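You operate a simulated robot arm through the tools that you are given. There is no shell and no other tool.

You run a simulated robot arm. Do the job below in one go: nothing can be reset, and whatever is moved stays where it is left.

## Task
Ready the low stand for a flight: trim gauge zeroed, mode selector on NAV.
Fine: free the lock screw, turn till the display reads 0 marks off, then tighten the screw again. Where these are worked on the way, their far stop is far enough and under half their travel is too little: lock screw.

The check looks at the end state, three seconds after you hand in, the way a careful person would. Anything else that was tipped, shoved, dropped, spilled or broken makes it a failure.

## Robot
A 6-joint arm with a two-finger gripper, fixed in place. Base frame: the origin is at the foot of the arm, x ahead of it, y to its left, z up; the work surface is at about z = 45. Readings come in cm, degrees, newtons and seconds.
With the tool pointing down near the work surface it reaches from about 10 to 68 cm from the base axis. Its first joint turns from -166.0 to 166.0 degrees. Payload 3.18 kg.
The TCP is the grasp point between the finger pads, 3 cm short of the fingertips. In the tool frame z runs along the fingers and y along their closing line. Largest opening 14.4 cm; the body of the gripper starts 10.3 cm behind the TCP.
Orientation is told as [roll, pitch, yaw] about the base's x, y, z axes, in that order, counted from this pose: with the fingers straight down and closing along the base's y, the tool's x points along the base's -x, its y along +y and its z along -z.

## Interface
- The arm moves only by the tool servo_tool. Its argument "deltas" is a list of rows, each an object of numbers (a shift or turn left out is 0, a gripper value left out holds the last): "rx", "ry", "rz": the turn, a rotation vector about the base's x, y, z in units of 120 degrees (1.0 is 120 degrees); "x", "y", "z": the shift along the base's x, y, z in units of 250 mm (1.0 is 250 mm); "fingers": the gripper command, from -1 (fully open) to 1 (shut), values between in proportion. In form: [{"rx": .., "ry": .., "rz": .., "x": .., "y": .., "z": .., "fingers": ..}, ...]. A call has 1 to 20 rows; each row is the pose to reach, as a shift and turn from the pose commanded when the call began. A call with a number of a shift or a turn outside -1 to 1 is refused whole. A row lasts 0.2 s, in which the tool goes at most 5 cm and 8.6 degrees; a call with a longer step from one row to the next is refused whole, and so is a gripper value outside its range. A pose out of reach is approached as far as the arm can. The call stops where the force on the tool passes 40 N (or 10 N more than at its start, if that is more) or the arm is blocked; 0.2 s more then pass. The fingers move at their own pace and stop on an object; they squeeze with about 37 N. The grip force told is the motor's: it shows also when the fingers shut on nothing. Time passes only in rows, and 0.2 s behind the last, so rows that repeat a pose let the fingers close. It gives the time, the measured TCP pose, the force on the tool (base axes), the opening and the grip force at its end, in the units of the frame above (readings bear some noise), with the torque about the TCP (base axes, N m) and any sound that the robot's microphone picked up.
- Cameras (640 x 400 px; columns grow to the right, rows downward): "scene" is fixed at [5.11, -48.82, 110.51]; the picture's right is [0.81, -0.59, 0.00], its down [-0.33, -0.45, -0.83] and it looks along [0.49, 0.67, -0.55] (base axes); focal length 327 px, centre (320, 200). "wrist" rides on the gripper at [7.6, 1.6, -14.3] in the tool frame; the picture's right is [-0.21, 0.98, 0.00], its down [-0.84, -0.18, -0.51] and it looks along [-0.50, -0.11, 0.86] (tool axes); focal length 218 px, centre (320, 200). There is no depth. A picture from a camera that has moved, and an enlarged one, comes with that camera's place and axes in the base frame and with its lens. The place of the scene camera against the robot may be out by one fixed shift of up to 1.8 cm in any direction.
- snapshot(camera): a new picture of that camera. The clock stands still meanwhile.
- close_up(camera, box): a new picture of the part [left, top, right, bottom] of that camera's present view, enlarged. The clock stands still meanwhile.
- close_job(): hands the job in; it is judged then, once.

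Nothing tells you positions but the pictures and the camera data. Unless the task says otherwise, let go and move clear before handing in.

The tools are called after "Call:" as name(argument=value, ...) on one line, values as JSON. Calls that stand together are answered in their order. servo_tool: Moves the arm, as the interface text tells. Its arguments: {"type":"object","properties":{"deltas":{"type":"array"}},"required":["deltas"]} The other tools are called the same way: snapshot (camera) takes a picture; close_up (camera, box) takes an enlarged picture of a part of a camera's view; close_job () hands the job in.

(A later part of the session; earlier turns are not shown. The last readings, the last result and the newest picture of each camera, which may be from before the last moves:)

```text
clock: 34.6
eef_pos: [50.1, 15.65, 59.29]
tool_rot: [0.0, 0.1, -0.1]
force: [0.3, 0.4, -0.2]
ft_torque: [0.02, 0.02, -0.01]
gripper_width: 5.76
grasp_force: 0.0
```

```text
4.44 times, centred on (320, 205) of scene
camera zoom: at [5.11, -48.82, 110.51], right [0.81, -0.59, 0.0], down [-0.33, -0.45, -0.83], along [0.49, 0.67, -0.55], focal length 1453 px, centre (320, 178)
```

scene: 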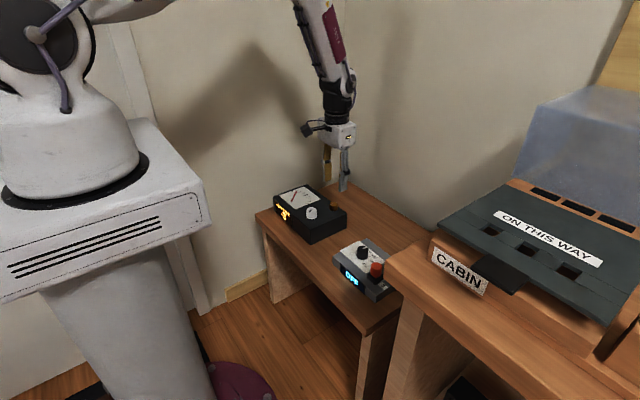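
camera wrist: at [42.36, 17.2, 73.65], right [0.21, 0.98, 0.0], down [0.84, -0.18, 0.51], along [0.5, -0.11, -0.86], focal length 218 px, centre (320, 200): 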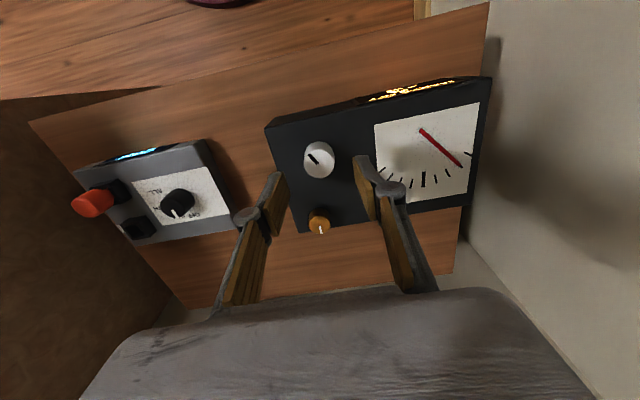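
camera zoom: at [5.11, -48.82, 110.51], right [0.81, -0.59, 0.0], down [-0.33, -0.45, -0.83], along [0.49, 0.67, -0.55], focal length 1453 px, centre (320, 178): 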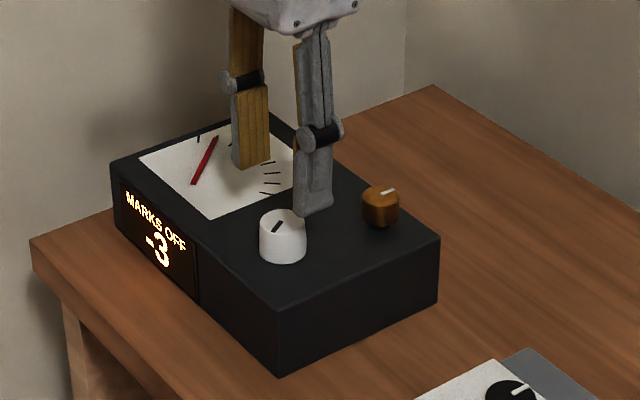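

Call:
close_up(camera="wrist", box=[260, 130, 388, 210])

Call:
close_up(camera="wrist", box=[260, 160, 388, 240])

Call:
close_up(camera="wrist", box=[350, 70, 500, 210])

```text
5.00 times, centred on (324, 170) of wrist
camera zoom: at [42.36, 17.2, 73.65], right [0.21, 0.98, 0.0], down [0.84, -0.18, 0.51], along [0.5, -0.11, -0.86], focal length 1091 px, centre (300, 350)
```

zoom: 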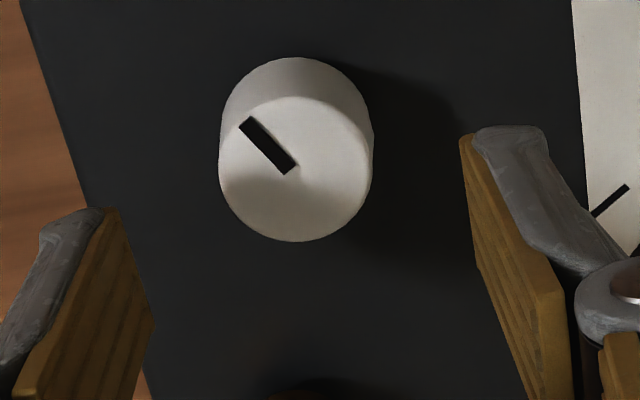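

```text
5.00 times, centred on (324, 200) of wrist
camera zoom: at [42.36, 17.2, 73.65], right [0.21, 0.98, 0.0], down [0.84, -0.18, 0.51], along [0.5, -0.11, -0.86], focal length 1091 px, centre (300, 200)
```

zoom: 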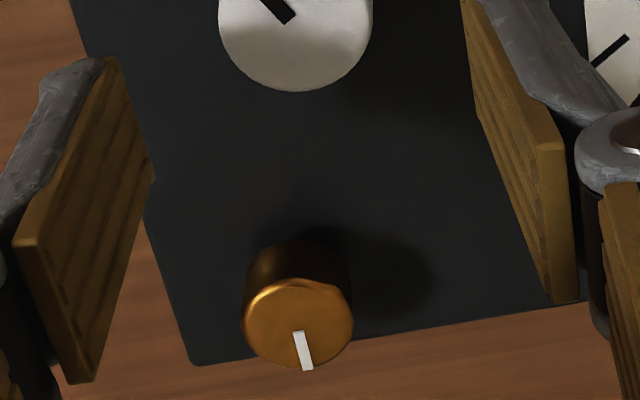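

```text
2.86 times, centred on (425, 140) of wrist
camera zoom: at [42.36, 17.2, 73.65], right [0.21, 0.98, 0.0], down [0.84, -0.18, 0.51], along [0.5, -0.11, -0.86], focal length 624 px, centre (20, 371)
```

zoom: 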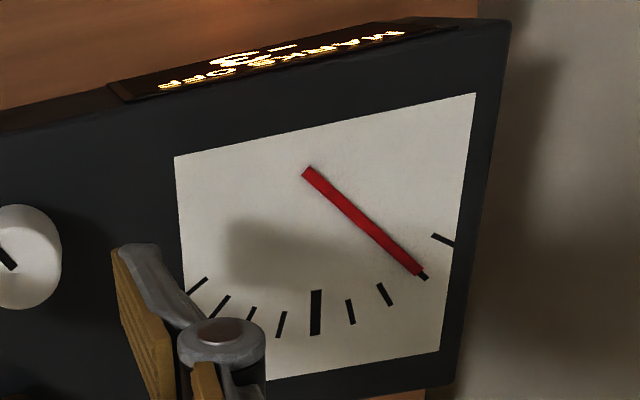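

The white knob top is at about (49.97, 15.48), 3 cm across, and the amber line has turned about 180°. I'll nudge -y 0.1 cm, descend and grip the white knob.

Call:
servo_tool(deltas=[{"x": -0.002, "y": -0.0045, "z": -0.08, "fingers": 0.2}, {"x": -0.002, "y": -0.0045, "z": -0.16}, {"x": -0.002, "y": -0.0045, "z": -0.16}, {"x": -0.002, "y": -0.0045, "z": -0.16, "fingers": 0.5}, {"x": -0.002, "y": -0.0045, "z": -0.16, "fingers": 0.56}, {"x": -0.002, "y": -0.0045, "z": -0.16, "fingers": 1}, {"x": -0.002, "y": -0.0045, "z": -0.16, "fingers": 1}])

Call:
close_up(camera="wrist", box=[260, 130, 388, 210])

Call:
close_up(camera="scene", box=[260, 160, 380, 250])

```text
clock: 36.2
eef_pos: [49.94, 15.51, 55.29]
tool_rot: [0.0, 0.0, -0.1]
force: [-0.1, 10.8, -4.6]
ft_torque: [0.31, -0.11, -0.03]
gripper_width: 3.05
grasp_force: 44.9
```

```text
5.00 times, centred on (324, 170) of wrist
camera zoom: at [42.37, 17.12, 69.61], right [0.21, 0.98, 0.0], down [0.84, -0.18, 0.51], along [0.5, -0.11, -0.86], focal length 1091 px, centre (300, 350)
```

zoom: 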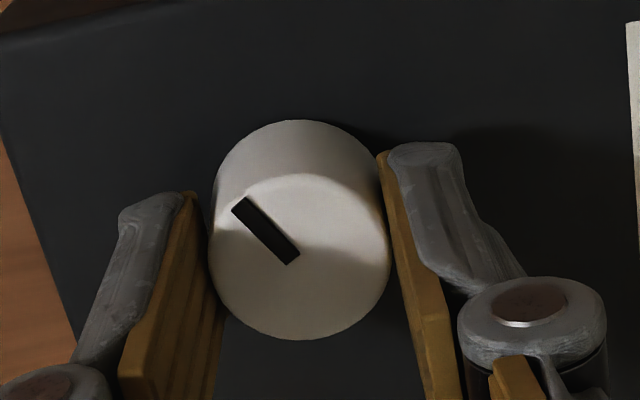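

```text
4.44 times, centred on (320, 205) of scene
camera zoom: at [5.11, -48.82, 110.51], right [0.81, -0.59, 0.0], down [-0.33, -0.45, -0.83], along [0.49, 0.67, -0.55], focal length 1453 px, centre (320, 178)
```

zoom: 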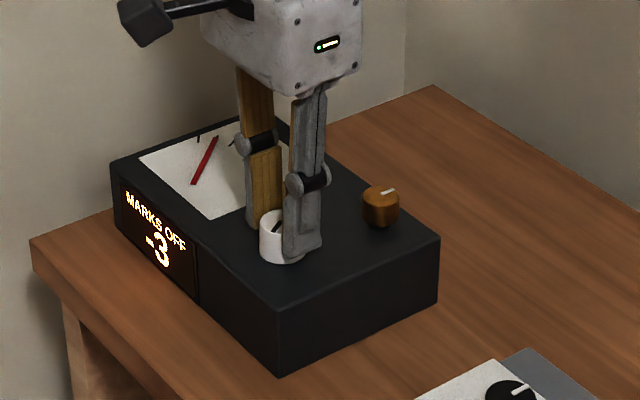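

The white knob is gripped with light loads. I'll try a small clockwise turn and read the display.

Call:
servo_tool(deltas=[{"y": 0.001, "rz": -0.03}, {"y": 0.001, "rz": -0.06}, {"y": 0.001, "rz": -0.1}, {"y": 0.001, "rz": -0.1}])

Call:
close_up(camera="wrist", box=[260, 130, 388, 210])

Call:
close_up(camera="scene", box=[260, 160, 380, 250])

```text
clock: 37.2
eef_pos: [50.0, 15.4, 55.3]
tool_rot: [-0.1, 0.0, -12.0]
force: [5.2, 11.1, -24.5]
ft_torque: [0.14, -0.4, 0.03]
gripper_width: 3.02
grasp_force: 45.0
```

```text
5.00 times, centred on (324, 170) of wrist
camera zoom: at [42.9, 18.68, 69.62], right [0.41, 0.91, 0.0], down [0.79, -0.35, 0.51], along [0.46, -0.21, -0.86], focal length 1091 px, centre (300, 350)
```

zoom: 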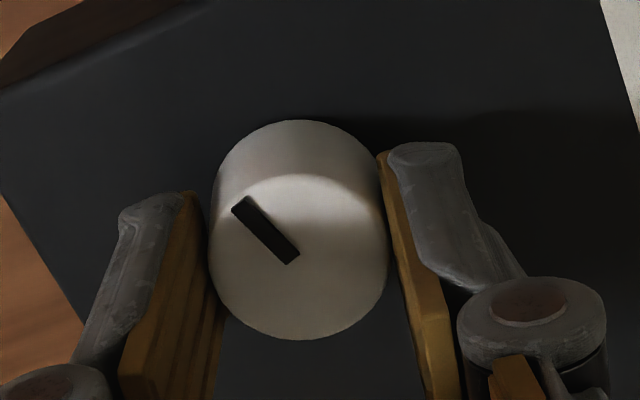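

```text
4.44 times, centred on (320, 205) of scene
camera zoom: at [5.11, -48.82, 110.51], right [0.81, -0.59, 0.0], down [-0.33, -0.45, -0.83], along [0.49, 0.67, -0.55], focal length 1453 px, centre (320, 178)
```

zoom: 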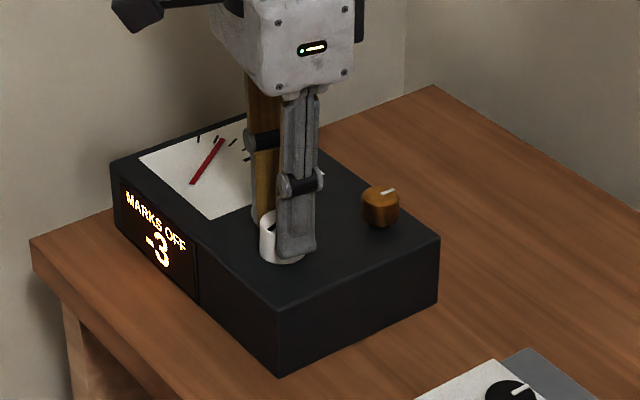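

The knob turns and the needle moved a little toward zero, though the display still rounds to -3. Clockwise is right, so I'll relieve the z-load and continue.

Call:
servo_tool(deltas=[{"y": 0.001, "z": -0.002}, {"y": 0.001, "z": -0.003, "rz": -0.04}, {"y": 0.001, "z": -0.003, "rz": -0.08}, {"y": 0.001, "z": -0.003, "rz": -0.12}, {"y": 0.001, "z": -0.003, "rz": -0.16}, {"y": 0.001, "z": -0.003, "rz": -0.2}])

Call:
close_up(camera="wrist", box=[260, 130, 388, 210])

Call:
close_up(camera="scene", box=[260, 160, 380, 250])

```text
clock: 38.6
eef_pos: [50.12, 15.44, 55.16]
tool_rot: [0.0, -0.1, -36.2]
force: [-2.3, 20.7, 5.7]
ft_torque: [0.56, 0.1, -0.01]
gripper_width: 3.02
grasp_force: 44.3
```

```text
5.00 times, centred on (324, 170) of wrist
camera zoom: at [44.78, 21.28, 69.61], right [0.75, 0.67, 0.0], down [0.57, -0.64, 0.51], along [0.34, -0.38, -0.86], focal length 1091 px, centre (300, 350)
```

zoom: 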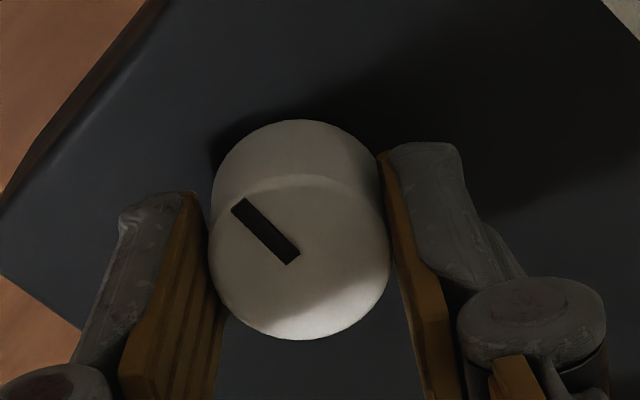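

```text
4.44 times, centred on (320, 205) of scene
camera zoom: at [5.11, -48.82, 110.51], right [0.81, -0.59, 0.0], down [-0.33, -0.45, -0.83], along [0.49, 0.67, -0.55], focal length 1453 px, centre (320, 178)
```

zoom: 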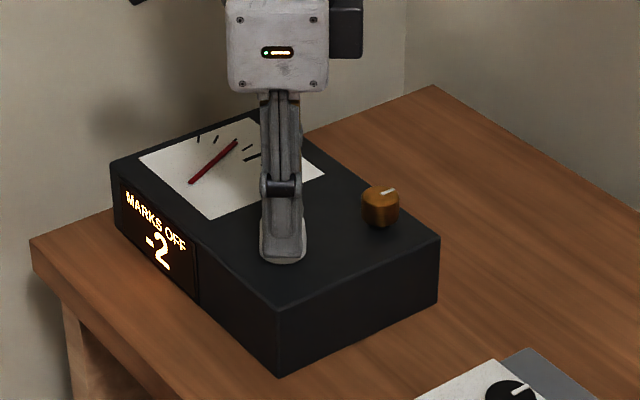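

The display now reads -2 after a 36° turn. I'll zoom on the dial to calibrate degrees per mark.

Call:
close_up(camera="scene", box=[275, 180, 325, 215])

Call:
snapshot(camera="wrist")

```text
11.43 times, centred on (300, 198) of scene
camera zoom: at [5.11, -48.82, 110.51], right [0.81, -0.59, 0.0], down [-0.33, -0.45, -0.83], along [0.49, 0.67, -0.55], focal length 3736 px, centre (549, 229)
```

zoom: 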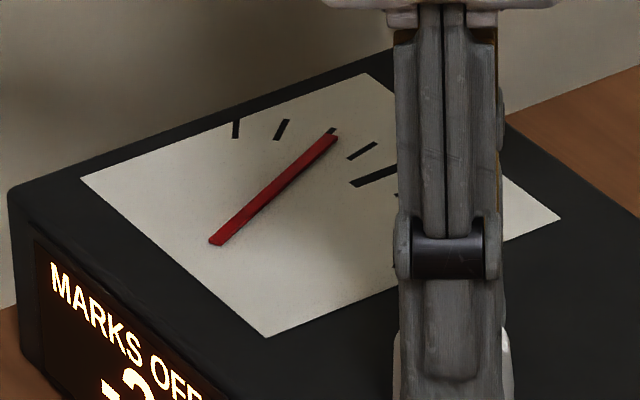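

```text
taken
camera wrist: at [44.78, 21.28, 69.61], right [0.75, 0.67, 0.0], down [0.57, -0.64, 0.51], along [0.34, -0.38, -0.86], focal length 218 px, centre (320, 200)
```

wrist: 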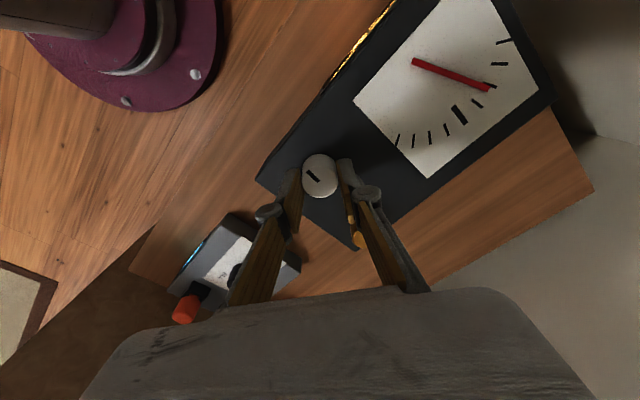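

The needle is now right on the -2 mark, so it's about 36° of knob per mark and I need roughly 72° more clockwise. I'll turn the next 36°, relieving the y load.

Call:
servo_tool(deltas=[{"y": 0.002, "z": 0.0005}, {"y": 0.003, "z": 0.0005, "rz": -0.04}, {"y": 0.003, "z": 0.0005, "rz": -0.08}, {"y": 0.003, "z": 0.0005, "rz": -0.12}, {"y": 0.003, "z": 0.0005, "rz": -0.16}, {"y": 0.003, "z": 0.0005, "rz": -0.2}])

Call:
close_up(camera="wrist", box=[260, 130, 388, 210])

Call:
snapshot(camera="wrist")

Call:
close_up(camera="scene", box=[260, 160, 380, 250])

```text
clock: 40.0
eef_pos: [50.05, 15.48, 55.29]
tool_rot: [0.2, 0.0, -60.4]
force: [12.2, -20.1, 11.5]
ft_torque: [-0.21, -0.25, 0.04]
gripper_width: 3.02
grasp_force: 45.0
```

```text
5.00 times, centred on (324, 170) of wrist
camera zoom: at [47.59, 22.9, 69.62], right [0.95, 0.3, 0.0], down [0.26, -0.82, 0.51], along [0.16, -0.48, -0.86], focal length 1091 px, centre (300, 350)
```

zoom: 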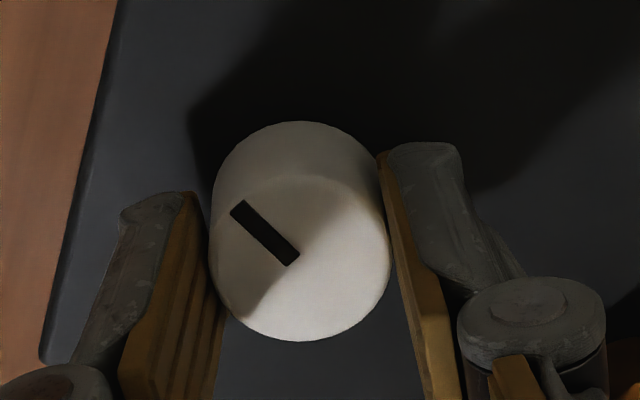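

```text
taken
camera wrist: at [47.59, 22.9, 69.62], right [0.95, 0.3, 0.0], down [0.26, -0.82, 0.51], along [0.16, -0.48, -0.86], focal length 218 px, centre (320, 200)
```

wrist: 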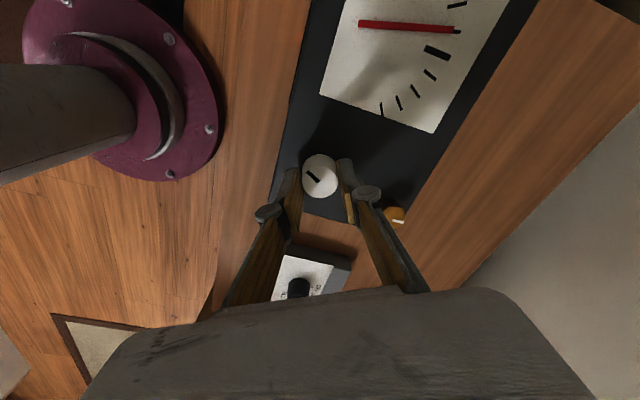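

```text
4.44 times, centred on (320, 205) of scene
camera zoom: at [5.11, -48.82, 110.51], right [0.81, -0.59, 0.0], down [-0.33, -0.45, -0.83], along [0.49, 0.67, -0.55], focal length 1453 px, centre (320, 178)
```

zoom: 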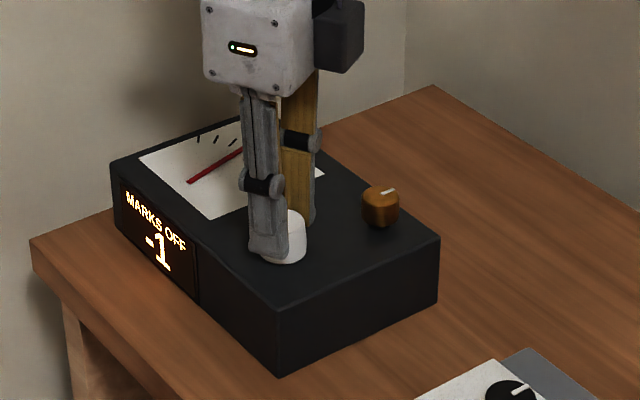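

The display reads -1 at 60° total. I'll zoom on the dial to see exactly where the needle is.

Call:
close_up(camera="wrist", box=[320, 0, 520, 140])

```text
2.86 times, centred on (420, 70) of wrist
camera zoom: at [47.59, 22.9, 69.62], right [0.95, 0.3, 0.0], down [0.26, -0.82, 0.51], along [0.16, -0.48, -0.86], focal length 624 px, centre (34, 571)
```

zoom: 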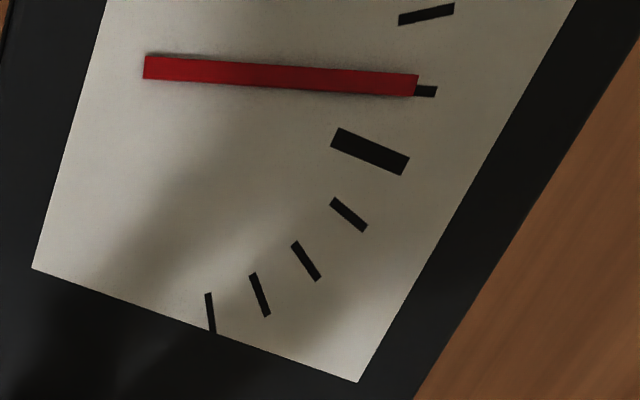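

The needle is essentially on the -1 mark, which gives about 30° per mark. I'll relieve the loads and turn another 30° clockwise.

Call:
servo_tool(deltas=[{"x": 0.0012, "y": -0.0016, "z": 0.001}, {"x": 0.0016, "y": -0.002, "z": 0.001, "rz": -0.04}, {"x": 0.0016, "y": -0.002, "z": 0.001, "rz": -0.09}, {"x": 0.0016, "y": -0.002, "z": 0.001, "rz": -0.14}, {"x": 0.0016, "y": -0.002, "z": 0.001, "rz": -0.19}, {"x": 0.0016, "y": -0.002, "z": 0.001, "rz": -0.245}, {"x": 0.0016, "y": -0.002, "z": 0.001, "rz": -0.245}])

Call:
close_up(camera="wrist", box=[260, 130, 388, 210])

Call:
close_up(camera="scene", box=[260, 160, 380, 250])

Call:
snapshot(camera="wrist")

```text
clock: 41.6
eef_pos: [50.02, 15.51, 55.2]
tool_rot: [0.1, 0.0, -89.6]
force: [9.3, -17.5, 19.4]
ft_torque: [-0.26, -0.31, 0.02]
gripper_width: 3.0
grasp_force: 45.2
```

```text
5.00 times, centred on (324, 170) of wrist
camera zoom: at [51.54, 23.15, 69.61], right [0.98, -0.2, 0.0], down [-0.17, -0.84, 0.51], along [-0.1, -0.5, -0.86], focal length 1091 px, centre (300, 350)
```

zoom: 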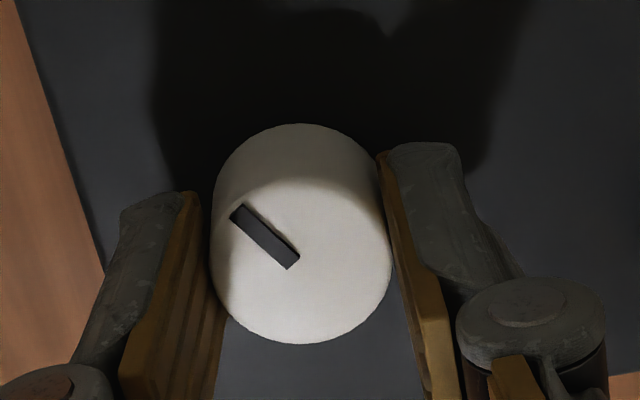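

```text
4.44 times, centred on (320, 205) of scene
camera zoom: at [5.11, -48.82, 110.51], right [0.81, -0.59, 0.0], down [-0.33, -0.45, -0.83], along [0.49, 0.67, -0.55], focal length 1453 px, centre (320, 178)
```

zoom: 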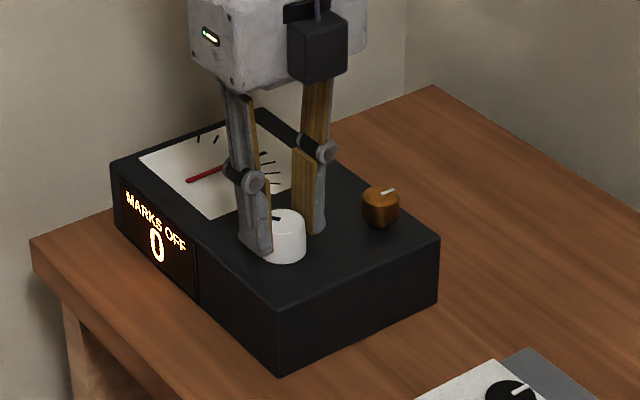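

```text
taken
camera wrist: at [51.54, 23.15, 69.61], right [0.98, -0.2, 0.0], down [-0.17, -0.84, 0.51], along [-0.1, -0.5, -0.86], focal length 218 px, centre (320, 200)
```

wrist: 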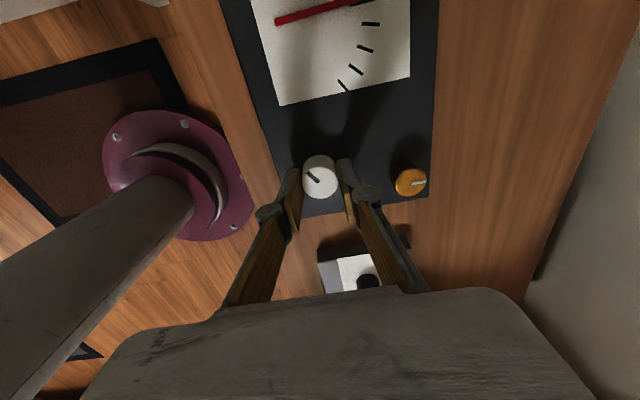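

The display reads 0. I'll ease the residual load, release gently, lift, and check the needle.

Call:
servo_tool(deltas=[{"x": 0.001, "y": -0.002, "z": 0.0018}, {"x": 0.001, "y": -0.002, "z": 0.002}, {"x": 0.001, "y": -0.002, "z": 0.002, "fingers": 0.2}, {"x": 0.001, "y": -0.002, "z": 0.002, "fingers": 0.2}, {"x": 0.001, "y": -0.002, "z": 0.05}, {"x": 0.001, "y": -0.002, "z": 0.12}, {"x": 0.001, "y": -0.002, "z": 0.16}])

Call:
close_up(camera="scene", box=[260, 160, 380, 250])

Call:
close_up(camera="wrist", box=[230, 0, 430, 140])

```text
clock: 43.2
eef_pos: [49.96, 15.44, 59.24]
tool_rot: [0.0, 0.1, -89.5]
force: [0.2, 0.4, -0.1]
ft_torque: [0.04, -0.01, -0.01]
gripper_width: 5.75
grasp_force: 0.0
```

```text
4.44 times, centred on (320, 205) of scene
camera zoom: at [5.11, -48.82, 110.51], right [0.81, -0.59, 0.0], down [-0.33, -0.45, -0.83], along [0.49, 0.67, -0.55], focal length 1453 px, centre (320, 178)
```

zoom: 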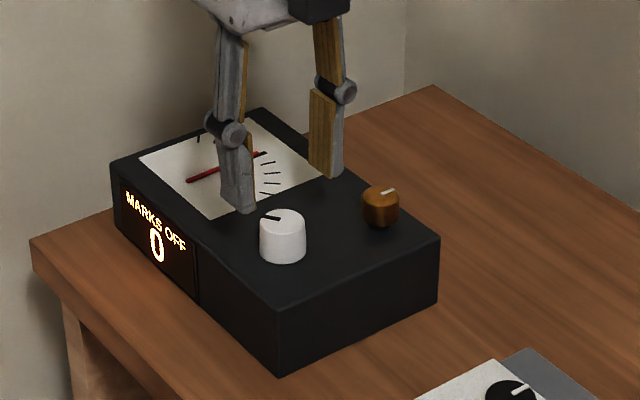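

```text
2.86 times, centred on (330, 70) of wrist
camera zoom: at [51.58, 23.06, 73.65], right [0.98, -0.2, 0.0], down [-0.17, -0.84, 0.51], along [-0.1, -0.5, -0.86], focal length 624 px, centre (291, 571)
```

zoom: 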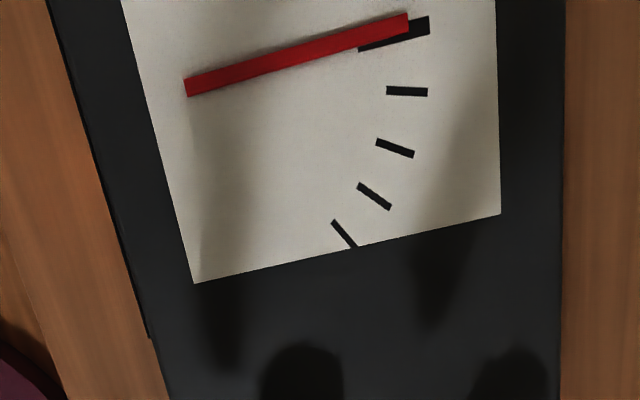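

The trim is at zero with the needle on the centre mark. Next I'll go back over the lock screw and wind the wrist to about +95°, so I have room to tighten clockwise.

Call:
servo_tool(deltas=[{"x": 0.05, "y": -0.01, "rz": 0.07}, {"x": 0.1, "y": -0.02, "rz": 0.14}, {"x": 0.15, "y": -0.03, "rz": 0.21}, {"x": 0.2, "y": -0.04, "rz": 0.28}, {"x": 0.25, "y": -0.05, "rz": 0.35}, {"x": 0.29, "y": -0.058, "rz": 0.42}, {"x": 0.29, "y": -0.058, "rz": 0.49}, {"x": 0.29, "y": -0.058, "rz": 0.56}, {"x": 0.29, "y": -0.058, "rz": 0.63}, {"x": 0.29, "y": -0.058, "rz": 0.7}, {"x": 0.29, "y": -0.058, "rz": 0.77}, {"x": 0.29, "y": -0.058, "rz": 0.84}, {"x": 0.29, "y": -0.058, "rz": 0.91}, {"x": 0.29, "y": -0.058, "rz": 0.98}])

Call:
servo_tool(deltas=[{"rz": 0.07}, {"rz": 0.14}, {"rz": 0.21}, {"rz": 0.28}, {"rz": 0.35}, {"rz": 0.42}, {"rz": 0.49}, {"rz": 0.56}, {"rz": 0.56}])

Call:
close_up(camera="wrist", box=[220, 100, 420, 220])

Call:
close_up(camera="scene", box=[260, 160, 380, 250])

```text
clock: 46.2
eef_pos: [57.41, 13.98, 59.26]
tool_rot: [0.0, 0.0, 28.3]
force: [-0.1, -0.9, -0.1]
ft_torque: [-0.03, 0.01, -0.02]
gripper_width: 5.76
grasp_force: 0.1
```

```text
clock: 48.2
eef_pos: [57.22, 14.03, 59.25]
tool_rot: [-0.1, 0.0, 95.5]
force: [-0.5, 0.8, -0.9]
ft_torque: [-0.01, -0.01, 0.0]
gripper_width: 5.76
grasp_force: 0.0
```

```text
3.20 times, centred on (320, 160) of wrist
camera zoom: at [56.3, 6.28, 73.57], right [-0.99, 0.12, 0.0], down [0.1, 0.86, 0.51], along [0.06, 0.5, -0.86], focal length 698 px, centre (320, 328)
```

zoom: 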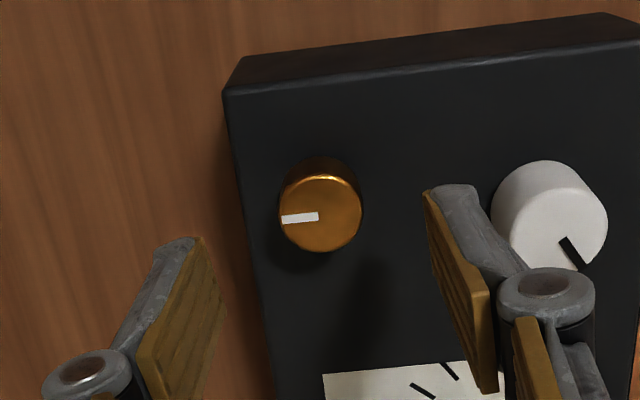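

```text
4.44 times, centred on (320, 205) of scene
camera zoom: at [5.11, -48.82, 110.51], right [0.81, -0.59, 0.0], down [-0.33, -0.45, -0.83], along [0.49, 0.67, -0.55], focal length 1453 px, centre (320, 178)
```

zoom: 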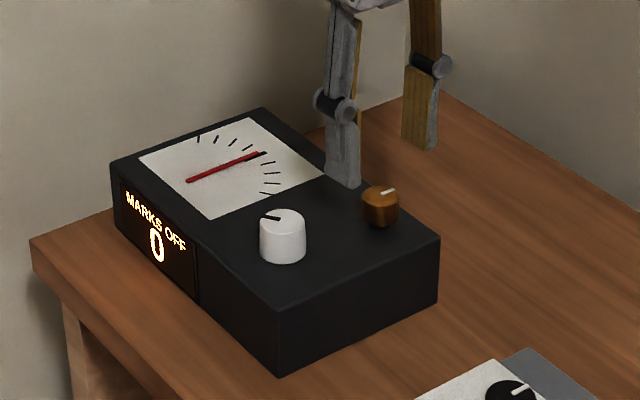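

The needle sits right on the zero mark and the screw is centred between the open fingers. I'll descend and grip the lock screw.

Call:
servo_tool(deltas=[{"z": -0.08, "fingers": 0.2}, {"z": -0.157}, {"z": -0.157}, {"z": -0.157, "fingers": 0.6}, {"z": -0.157, "fingers": 0.65}, {"z": -0.157, "fingers": 1}, {"z": -0.157, "fingers": 1}])

Call:
close_up(camera="wrist", box=[260, 140, 388, 220])

```text
clock: 49.8
eef_pos: [57.21, 14.03, 55.28]
tool_rot: [0.1, 0.0, 95.3]
force: [1.6, 0.2, -3.5]
ft_torque: [0.0, -0.06, -0.02]
gripper_width: 2.53
grasp_force: 45.4
```

```text
5.00 times, centred on (324, 180) of wrist
camera zoom: at [56.27, 6.1, 69.71], right [-0.99, 0.12, 0.0], down [0.1, 0.86, 0.51], along [0.06, 0.5, -0.86], focal length 1091 px, centre (300, 300)
```

zoom: 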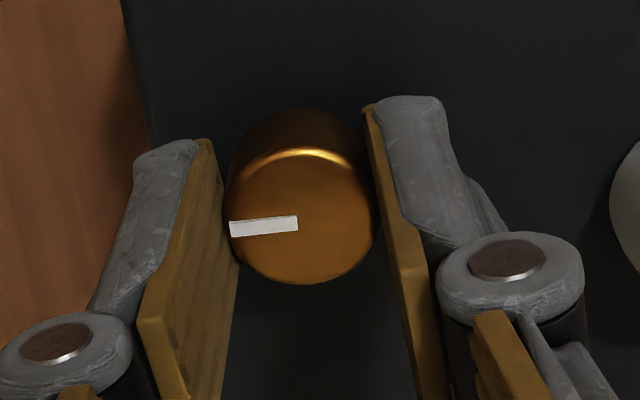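

The grip is clean. I'll turn clockwise in stages, watching the loads and the line.

Call:
servo_tool(deltas=[{"rz": -0.05}, {"rz": -0.1}, {"rz": -0.15}, {"rz": -0.2}, {"rz": -0.25}, {"rz": -0.3}, {"rz": -0.35}])

```text
clock: 51.4
eef_pos: [57.13, 13.86, 55.38]
tool_rot: [0.1, 0.1, 53.2]
force: [-7.8, -16.7, 20.7]
ft_torque: [-0.79, 0.36, -0.01]
gripper_width: 2.51
grasp_force: 44.7
```

Call:
servo_tool(deltas=[{"x": -0.001, "y": -0.002, "z": 0.0022}, {"x": -0.001, "y": -0.002, "z": 0.0022, "rz": -0.05}, {"x": -0.001, "y": -0.002, "z": 0.0022, "rz": -0.1}, {"x": -0.001, "y": -0.002, "z": 0.0022, "rz": -0.15}, {"x": -0.001, "y": -0.002, "z": 0.0022, "rz": -0.2}, {"x": -0.001, "y": -0.002, "z": 0.0022, "rz": -0.25}, {"x": -0.001, "y": -0.002, "z": 0.0022, "rz": -0.3}])

Call:
close_up(camera="wrist", box=[260, 140, 388, 220])

```text
clock: 53.0
eef_pos: [57.2, 14.0, 55.32]
tool_rot: [-0.1, 0.1, 17.2]
force: [-8.9, -3.1, 6.7]
ft_torque: [0.1, -0.5, -0.01]
gripper_width: 2.51
grasp_force: 44.7
```

```text
5.00 times, centred on (324, 180) of wrist
camera zoom: at [49.35, 13.27, 69.7], right [-0.09, 1.0, 0.0], down [0.86, 0.08, 0.51], along [0.51, 0.05, -0.86], focal length 1091 px, centre (300, 300)
```

zoom: 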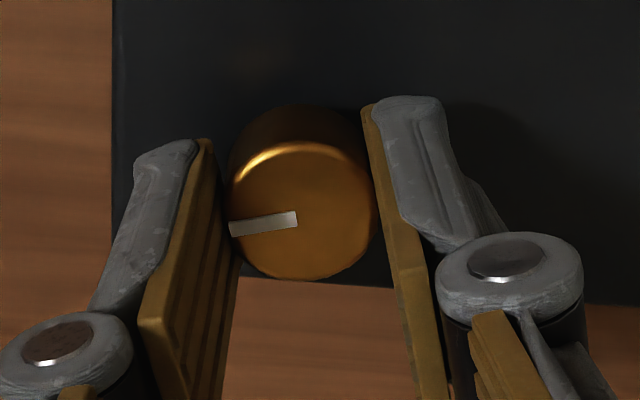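

I've turned 78° clockwise and it's following with little slip. I'll continue.

Call:
servo_tool(deltas=[{"x": -0.001, "rz": -0.05}, {"x": -0.001, "rz": -0.1}, {"x": -0.001, "rz": -0.15}, {"x": -0.001, "rz": -0.2}, {"x": -0.001, "rz": -0.25}, {"x": -0.001, "rz": -0.3}])

Call:
close_up(camera="wrist", box=[260, 140, 388, 220])

```text
clock: 54.4
eef_pos: [57.24, 14.1, 55.42]
tool_rot: [-0.1, 0.1, -18.9]
force: [2.0, -6.7, -10.4]
ft_torque: [-0.57, -1.15, -0.02]
gripper_width: 2.51
grasp_force: 44.9
```

```text
5.00 times, centred on (324, 180) of wrist
camera zoom: at [50.42, 18.01, 69.7], right [0.51, 0.86, 0.0], down [0.74, -0.44, 0.51], along [0.44, -0.26, -0.86], focal length 1091 px, centre (300, 300)
```

zoom: 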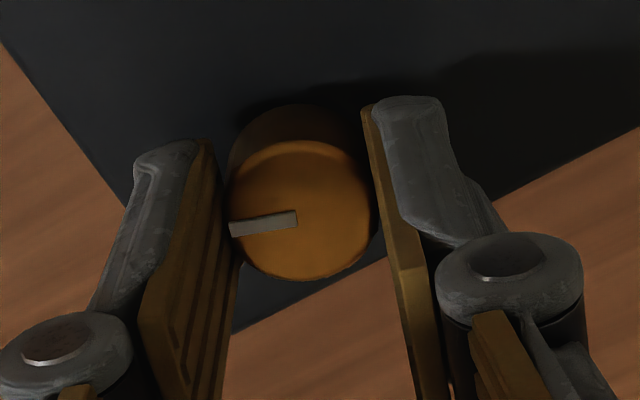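

I've turned 114° and it's still following. I'll continue clockwise.

Call:
servo_tool(deltas=[{"y": -0.001, "z": -0.001, "rz": -0.05}, {"y": -0.001, "z": -0.001, "rz": -0.1}, {"y": -0.001, "z": -0.001, "rz": -0.15}, {"y": -0.001, "z": -0.001, "rz": -0.2}, {"y": -0.001, "z": -0.001, "rz": -0.25}, {"y": -0.001, "z": -0.001, "rz": -0.3}])

Call:
close_up(camera="wrist", box=[260, 140, 388, 220])

```text
clock: 55.8
eef_pos: [57.1, 13.98, 55.27]
tool_rot: [-0.2, 0.0, -54.8]
force: [-0.8, 24.2, -24.6]
ft_torque: [0.64, 0.01, -0.05]
gripper_width: 2.51
grasp_force: 45.3
```

```text
5.00 times, centred on (324, 180) of wrist
camera zoom: at [54.11, 21.19, 69.76], right [0.92, 0.39, 0.0], down [0.34, -0.79, 0.51], along [0.2, -0.47, -0.86], focal length 1091 px, centre (300, 300)
```

zoom: 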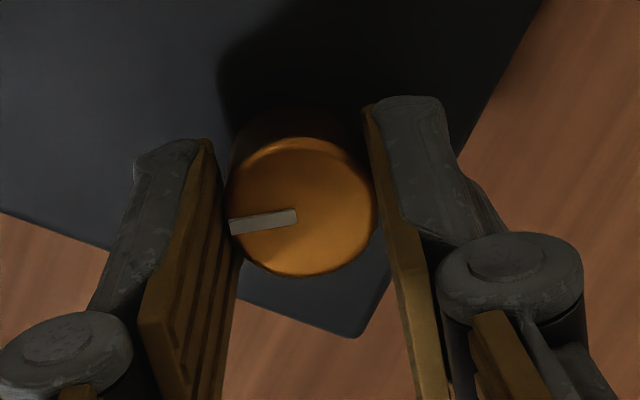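

I've turned 150°. I'll relieve the y and z load and keep turning toward the clockwise stop.

Call:
servo_tool(deltas=[{"y": 0.002, "z": -0.002}, {"y": 0.003, "z": -0.003}, {"y": 0.003, "z": -0.003, "rz": -0.05}, {"y": 0.003, "z": -0.003, "rz": -0.1}, {"y": 0.003, "z": -0.003, "rz": -0.15}, {"y": 0.003, "z": -0.003, "rz": -0.2}])

Call:
close_up(camera="wrist", box=[260, 140, 388, 220])

```text
clock: 57.2
eef_pos: [57.22, 14.06, 55.39]
tool_rot: [0.1, 0.0, -78.8]
force: [-8.9, 7.6, 22.0]
ft_torque: [-0.57, 0.22, -0.02]
gripper_width: 2.51
grasp_force: 45.0
```

```text
5.00 times, centred on (324, 180) of wrist
camera zoom: at [57.26, 21.82, 69.76], right [1.0, -0.01, 0.0], down [-0.01, -0.86, 0.51], along [-0.01, -0.51, -0.86], focal length 1091 px, centre (300, 300)
```

zoom: 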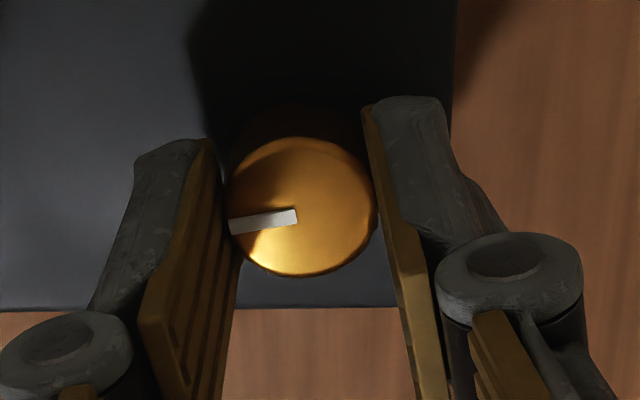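

I've turned 174°. By the line's direction there's roughly 30° left to its original locked position, so I'll continue.

Call:
servo_tool(deltas=[{"x": -0.001, "y": 0.001, "z": 0.002}, {"x": -0.001, "y": 0.001, "z": 0.0025, "rz": -0.04}, {"x": -0.001, "y": 0.001, "z": 0.0025, "rz": -0.08}, {"x": -0.001, "y": 0.001, "z": 0.0025, "rz": -0.12}, {"x": -0.001, "y": 0.001, "z": 0.0025, "rz": -0.16}, {"x": -0.001, "y": 0.001, "z": 0.0025, "rz": -0.2}])

Call:
close_up(camera="wrist", box=[260, 140, 388, 220])

```text
clock: 58.6
eef_pos: [57.31, 13.97, 55.4]
tool_rot: [0.2, 0.0, -102.8]
force: [-4.1, -12.6, 31.4]
ft_torque: [-0.35, 0.1, 0.0]
gripper_width: 2.52
grasp_force: 45.3
```

```text
5.00 times, centred on (324, 180) of wrist
camera zoom: at [60.45, 21.1, 69.74], right [0.91, -0.42, 0.0], down [-0.36, -0.78, 0.51], along [-0.21, -0.46, -0.86], focal length 1091 px, centre (300, 300)
```

zoom: 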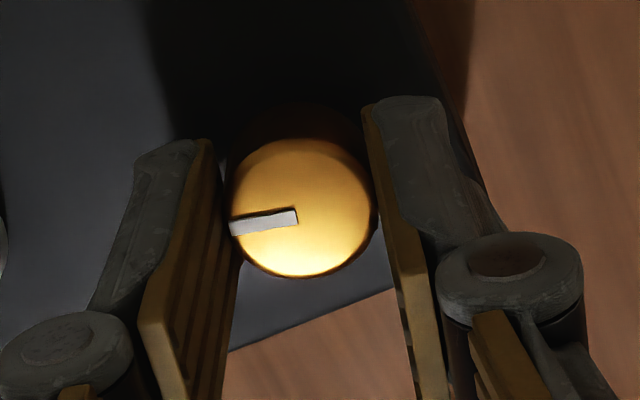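

I've turned 198° and it's still following. I'll relieve z and carry on to the stop.

Call:
servo_tool(deltas=[{"y": -0.0015, "z": 0.003}, {"y": -0.0015, "z": 0.004}, {"y": -0.0015, "z": 0.004, "rz": -0.04}, {"y": -0.0015, "z": 0.004, "rz": -0.08}, {"y": -0.0015, "z": 0.004, "rz": -0.12}])

Call:
close_up(camera="wrist", box=[260, 140, 388, 220])

```text
clock: 59.8
eef_pos: [57.29, 14.21, 55.5]
tool_rot: [0.2, 0.2, -117.0]
force: [14.2, 3.5, -9.1]
ft_torque: [0.36, -0.66, 0.48]
gripper_width: 2.55
grasp_force: 44.5
```

```text
5.00 times, centred on (324, 180) of wrist
camera zoom: at [62.11, 20.14, 69.75], right [0.78, -0.63, 0.0], down [-0.55, -0.67, 0.5], along [-0.32, -0.39, -0.86], focal length 1091 px, centre (300, 300)
```

zoom: 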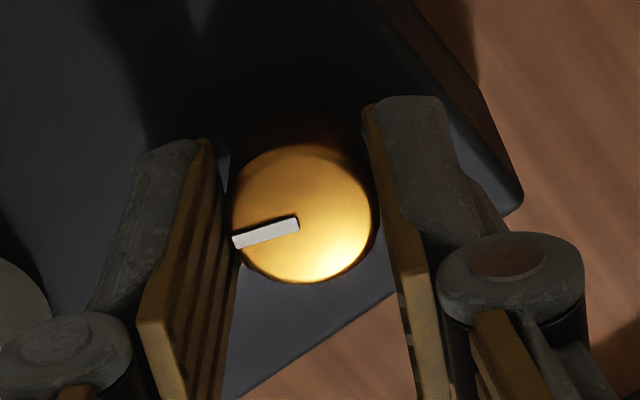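

Torque about z has jumped to 0.48 N·m, so the screw is hard against its clockwise stop. I'll add a slight extra turn to confirm, then look.

Call:
servo_tool(deltas=[{"x": 0.0015, "z": -0.001, "rz": -0.02}, {"x": 0.0015, "z": -0.001, "rz": -0.05}, {"x": 0.0015, "z": -0.001, "rz": -0.05}])

Call:
close_up(camera="wrist", box=[260, 140, 388, 220])

Call:
close_up(camera="scene", box=[260, 160, 380, 250])

```text
clock: 60.6
eef_pos: [57.21, 14.0, 55.26]
tool_rot: [0.0, 0.0, -123.2]
force: [9.7, 8.7, -9.2]
ft_torque: [0.45, -0.46, 0.21]
gripper_width: 2.53
grasp_force: 44.6
```

```text
5.00 times, centred on (324, 180) of wrist
camera zoom: at [62.73, 19.49, 69.73], right [0.7, -0.71, 0.0], down [-0.61, -0.61, 0.51], along [-0.36, -0.36, -0.86], focal length 1091 px, centre (300, 300)
```

zoom: 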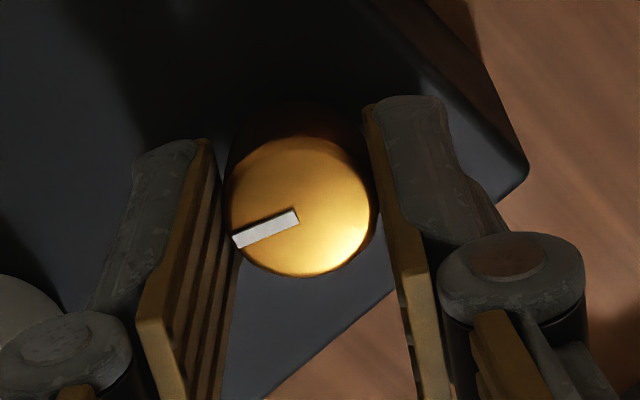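

```text
4.44 times, centred on (320, 205) of scene
camera zoom: at [5.11, -48.82, 110.51], right [0.81, -0.59, 0.0], down [-0.33, -0.45, -0.83], along [0.49, 0.67, -0.55], focal length 1453 px, centre (320, 178)
```

zoom: 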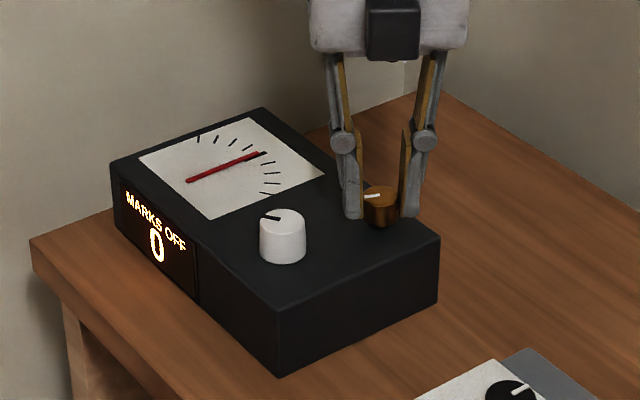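

The screw slipped only at the stop, and its line is back in the original locked direction with the display still at 0. I'll release, lift, and travel to the selector while unwinding the wrist.

Call:
servo_tool(deltas=[{"fingers": 0.2}, {"fingers": 0.2}, {"z": 0.03}, {"z": 0.1}, {"z": 0.2}, {"z": 0.22, "x": -0.013, "y": -0.06, "rz": 0.07}, {"z": 0.22, "x": -0.026, "y": -0.12, "rz": 0.14}, {"z": 0.22, "x": -0.04, "y": -0.18, "rz": 0.21}, {"z": 0.22, "x": -0.053, "y": -0.24, "rz": 0.28}, {"z": 0.22, "x": -0.066, "y": -0.3, "rz": 0.35}, {"z": 0.22, "x": -0.08, "y": -0.36, "rz": 0.42}, {"z": 0.22, "x": -0.093, "y": -0.42, "rz": 0.49}, {"z": 0.22, "x": -0.106, "y": -0.48, "rz": 0.56}, {"z": 0.22, "x": -0.12, "y": -0.54, "rz": 0.63}, {"z": 0.22, "x": -0.133, "y": -0.6, "rz": 0.7}, {"z": 0.22, "x": -0.146, "y": -0.66, "rz": 0.77}, {"z": 0.22, "x": -0.16, "y": -0.724, "rz": 0.84}])

Call:
servo_tool(deltas=[{"rz": 0.06}, {"rz": 0.12}, {"rz": 0.187}, {"rz": 0.187}])

Call:
snapshot(camera="wrist")

Call:
snapshot(camera="scene")

```text
clock: 64.2
eef_pos: [53.32, -4.19, 60.81]
tool_rot: [-0.1, -0.1, -22.1]
force: [-0.4, 0.1, 0.2]
ft_torque: [0.0, -0.02, 0.0]
gripper_width: 5.76
grasp_force: 0.0
```

```text
clock: 65.2
eef_pos: [53.29, -3.94, 60.65]
tool_rot: [0.0, 0.0, 0.3]
force: [-0.6, 0.3, 0.3]
ft_torque: [-0.02, -0.02, 0.02]
gripper_width: 5.74
grasp_force: 0.0
```

```text
taken
camera wrist: at [45.64, -2.47, 75.22], right [0.2, 0.98, 0.0], down [0.84, -0.18, 0.51], along [0.5, -0.1, -0.86], focal length 218 px, centre (320, 200)
```

wrist: 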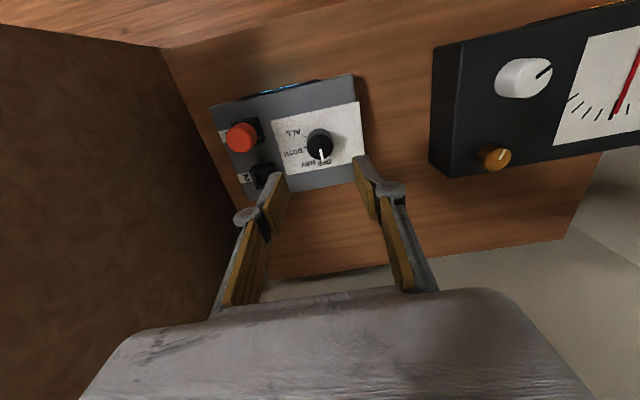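

```text
taken
```

scene: 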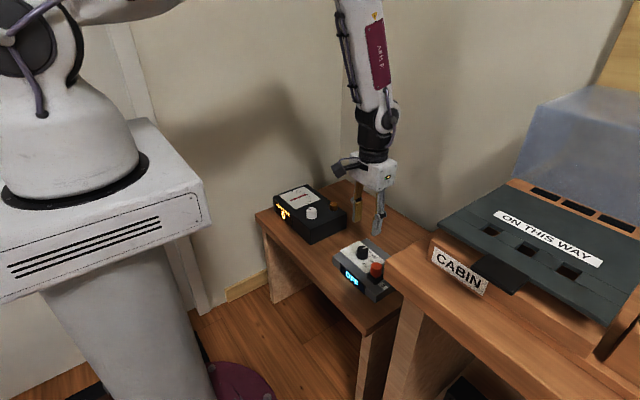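

I'm hovering over the selector, which is centred between the fingers. I'll zoom in for precise alignment and the tick angles.

Call:
close_up(camera="wrist", box=[256, 90, 384, 170])

Call:
close_up(camera="wrist", box=[200, 70, 400, 220])

Call:
close_up(camera="scene", box=[320, 170, 410, 310])

Call:
close_up(camera="scene", box=[260, 170, 360, 250])

```text
5.00 times, centred on (320, 130) of wrist
camera zoom: at [45.64, -2.47, 75.22], right [0.2, 0.98, 0.0], down [0.84, -0.18, 0.51], along [0.5, -0.1, -0.86], focal length 1091 px, centre (320, 550)
```

zoom: 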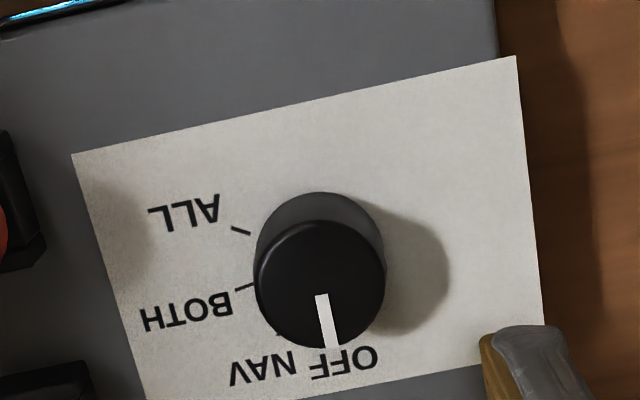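

```text
2.67 times, centred on (300, 145) of wrist
camera zoom: at [45.64, -2.47, 75.22], right [0.2, 0.98, 0.0], down [0.84, -0.18, 0.51], along [0.5, -0.1, -0.86], focal length 582 px, centre (373, 347)
```

zoom: 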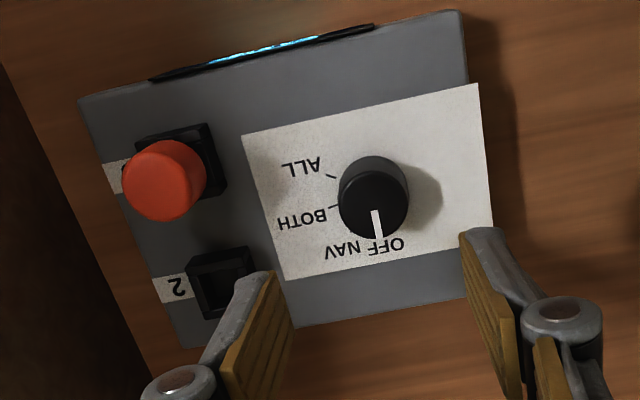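

```text
2.86 times, centred on (365, 240) of scene
camera zoom: at [5.11, -48.82, 110.51], right [0.81, -0.59, 0.0], down [-0.33, -0.45, -0.83], along [0.49, 0.67, -0.55], focal length 934 px, centre (191, 86)
```

zoom: 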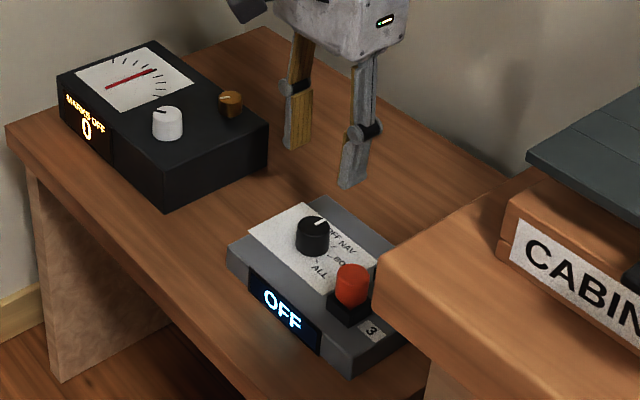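

```text
5.00 times, centred on (310, 210) of scene
camera zoom: at [5.11, -48.82, 110.51], right [0.81, -0.59, 0.0], down [-0.33, -0.45, -0.83], along [0.49, 0.67, -0.55], focal length 1635 px, centre (370, 150)
```

zoom: 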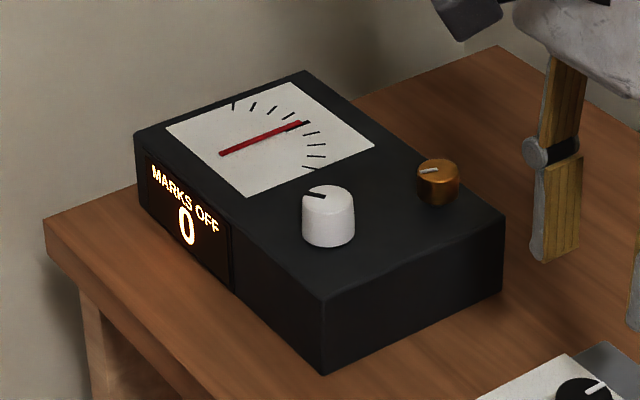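

The gauge still shows 0 with the screw locked. The selector points at OFF (about 0°), NAV is one step clockwise (about -40°), and the knob is centred at (53.2, -4.1), top z ≈ 50.1. I'll descend partway first to verify.

Call:
servo_tool(deltas=[{"x": -0.001, "z": -0.15, "fingers": 0.2}, {"x": -0.001, "z": -0.3}, {"x": -0.001, "z": -0.3}])

Call:
close_up(camera="wrist", box=[240, 120, 400, 220])

Call:
close_up(camera="scene", box=[320, 190, 410, 310])

```text
clock: 66.0
eef_pos: [53.23, -4.19, 53.52]
tool_rot: [0.1, 0.0, 0.3]
force: [0.1, 0.2, 0.0]
ft_torque: [-0.02, 0.06, 0.03]
gripper_width: 5.76
grasp_force: 0.0
```

```text
4.00 times, centred on (320, 170) of wrist
camera zoom: at [45.71, -2.44, 67.85], right [0.21, 0.98, 0.0], down [0.84, -0.18, 0.51], along [0.5, -0.1, -0.86], focal length 873 px, centre (320, 320)
```

zoom: 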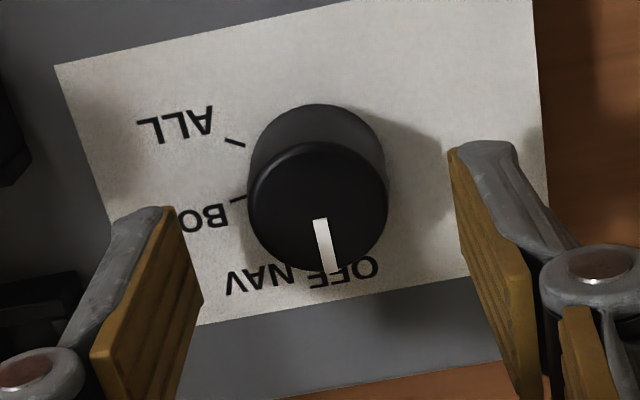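

```text
3.33 times, centred on (365, 250) of scene
camera zoom: at [5.11, -48.82, 110.51], right [0.81, -0.59, 0.0], down [-0.33, -0.45, -0.83], along [0.49, 0.67, -0.55], focal length 1090 px, centre (170, 33)
```

zoom: 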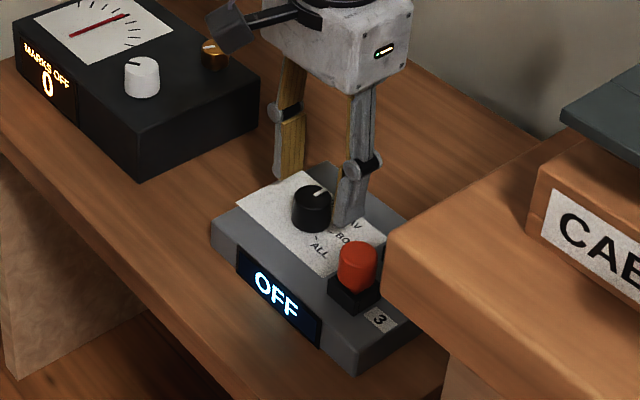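

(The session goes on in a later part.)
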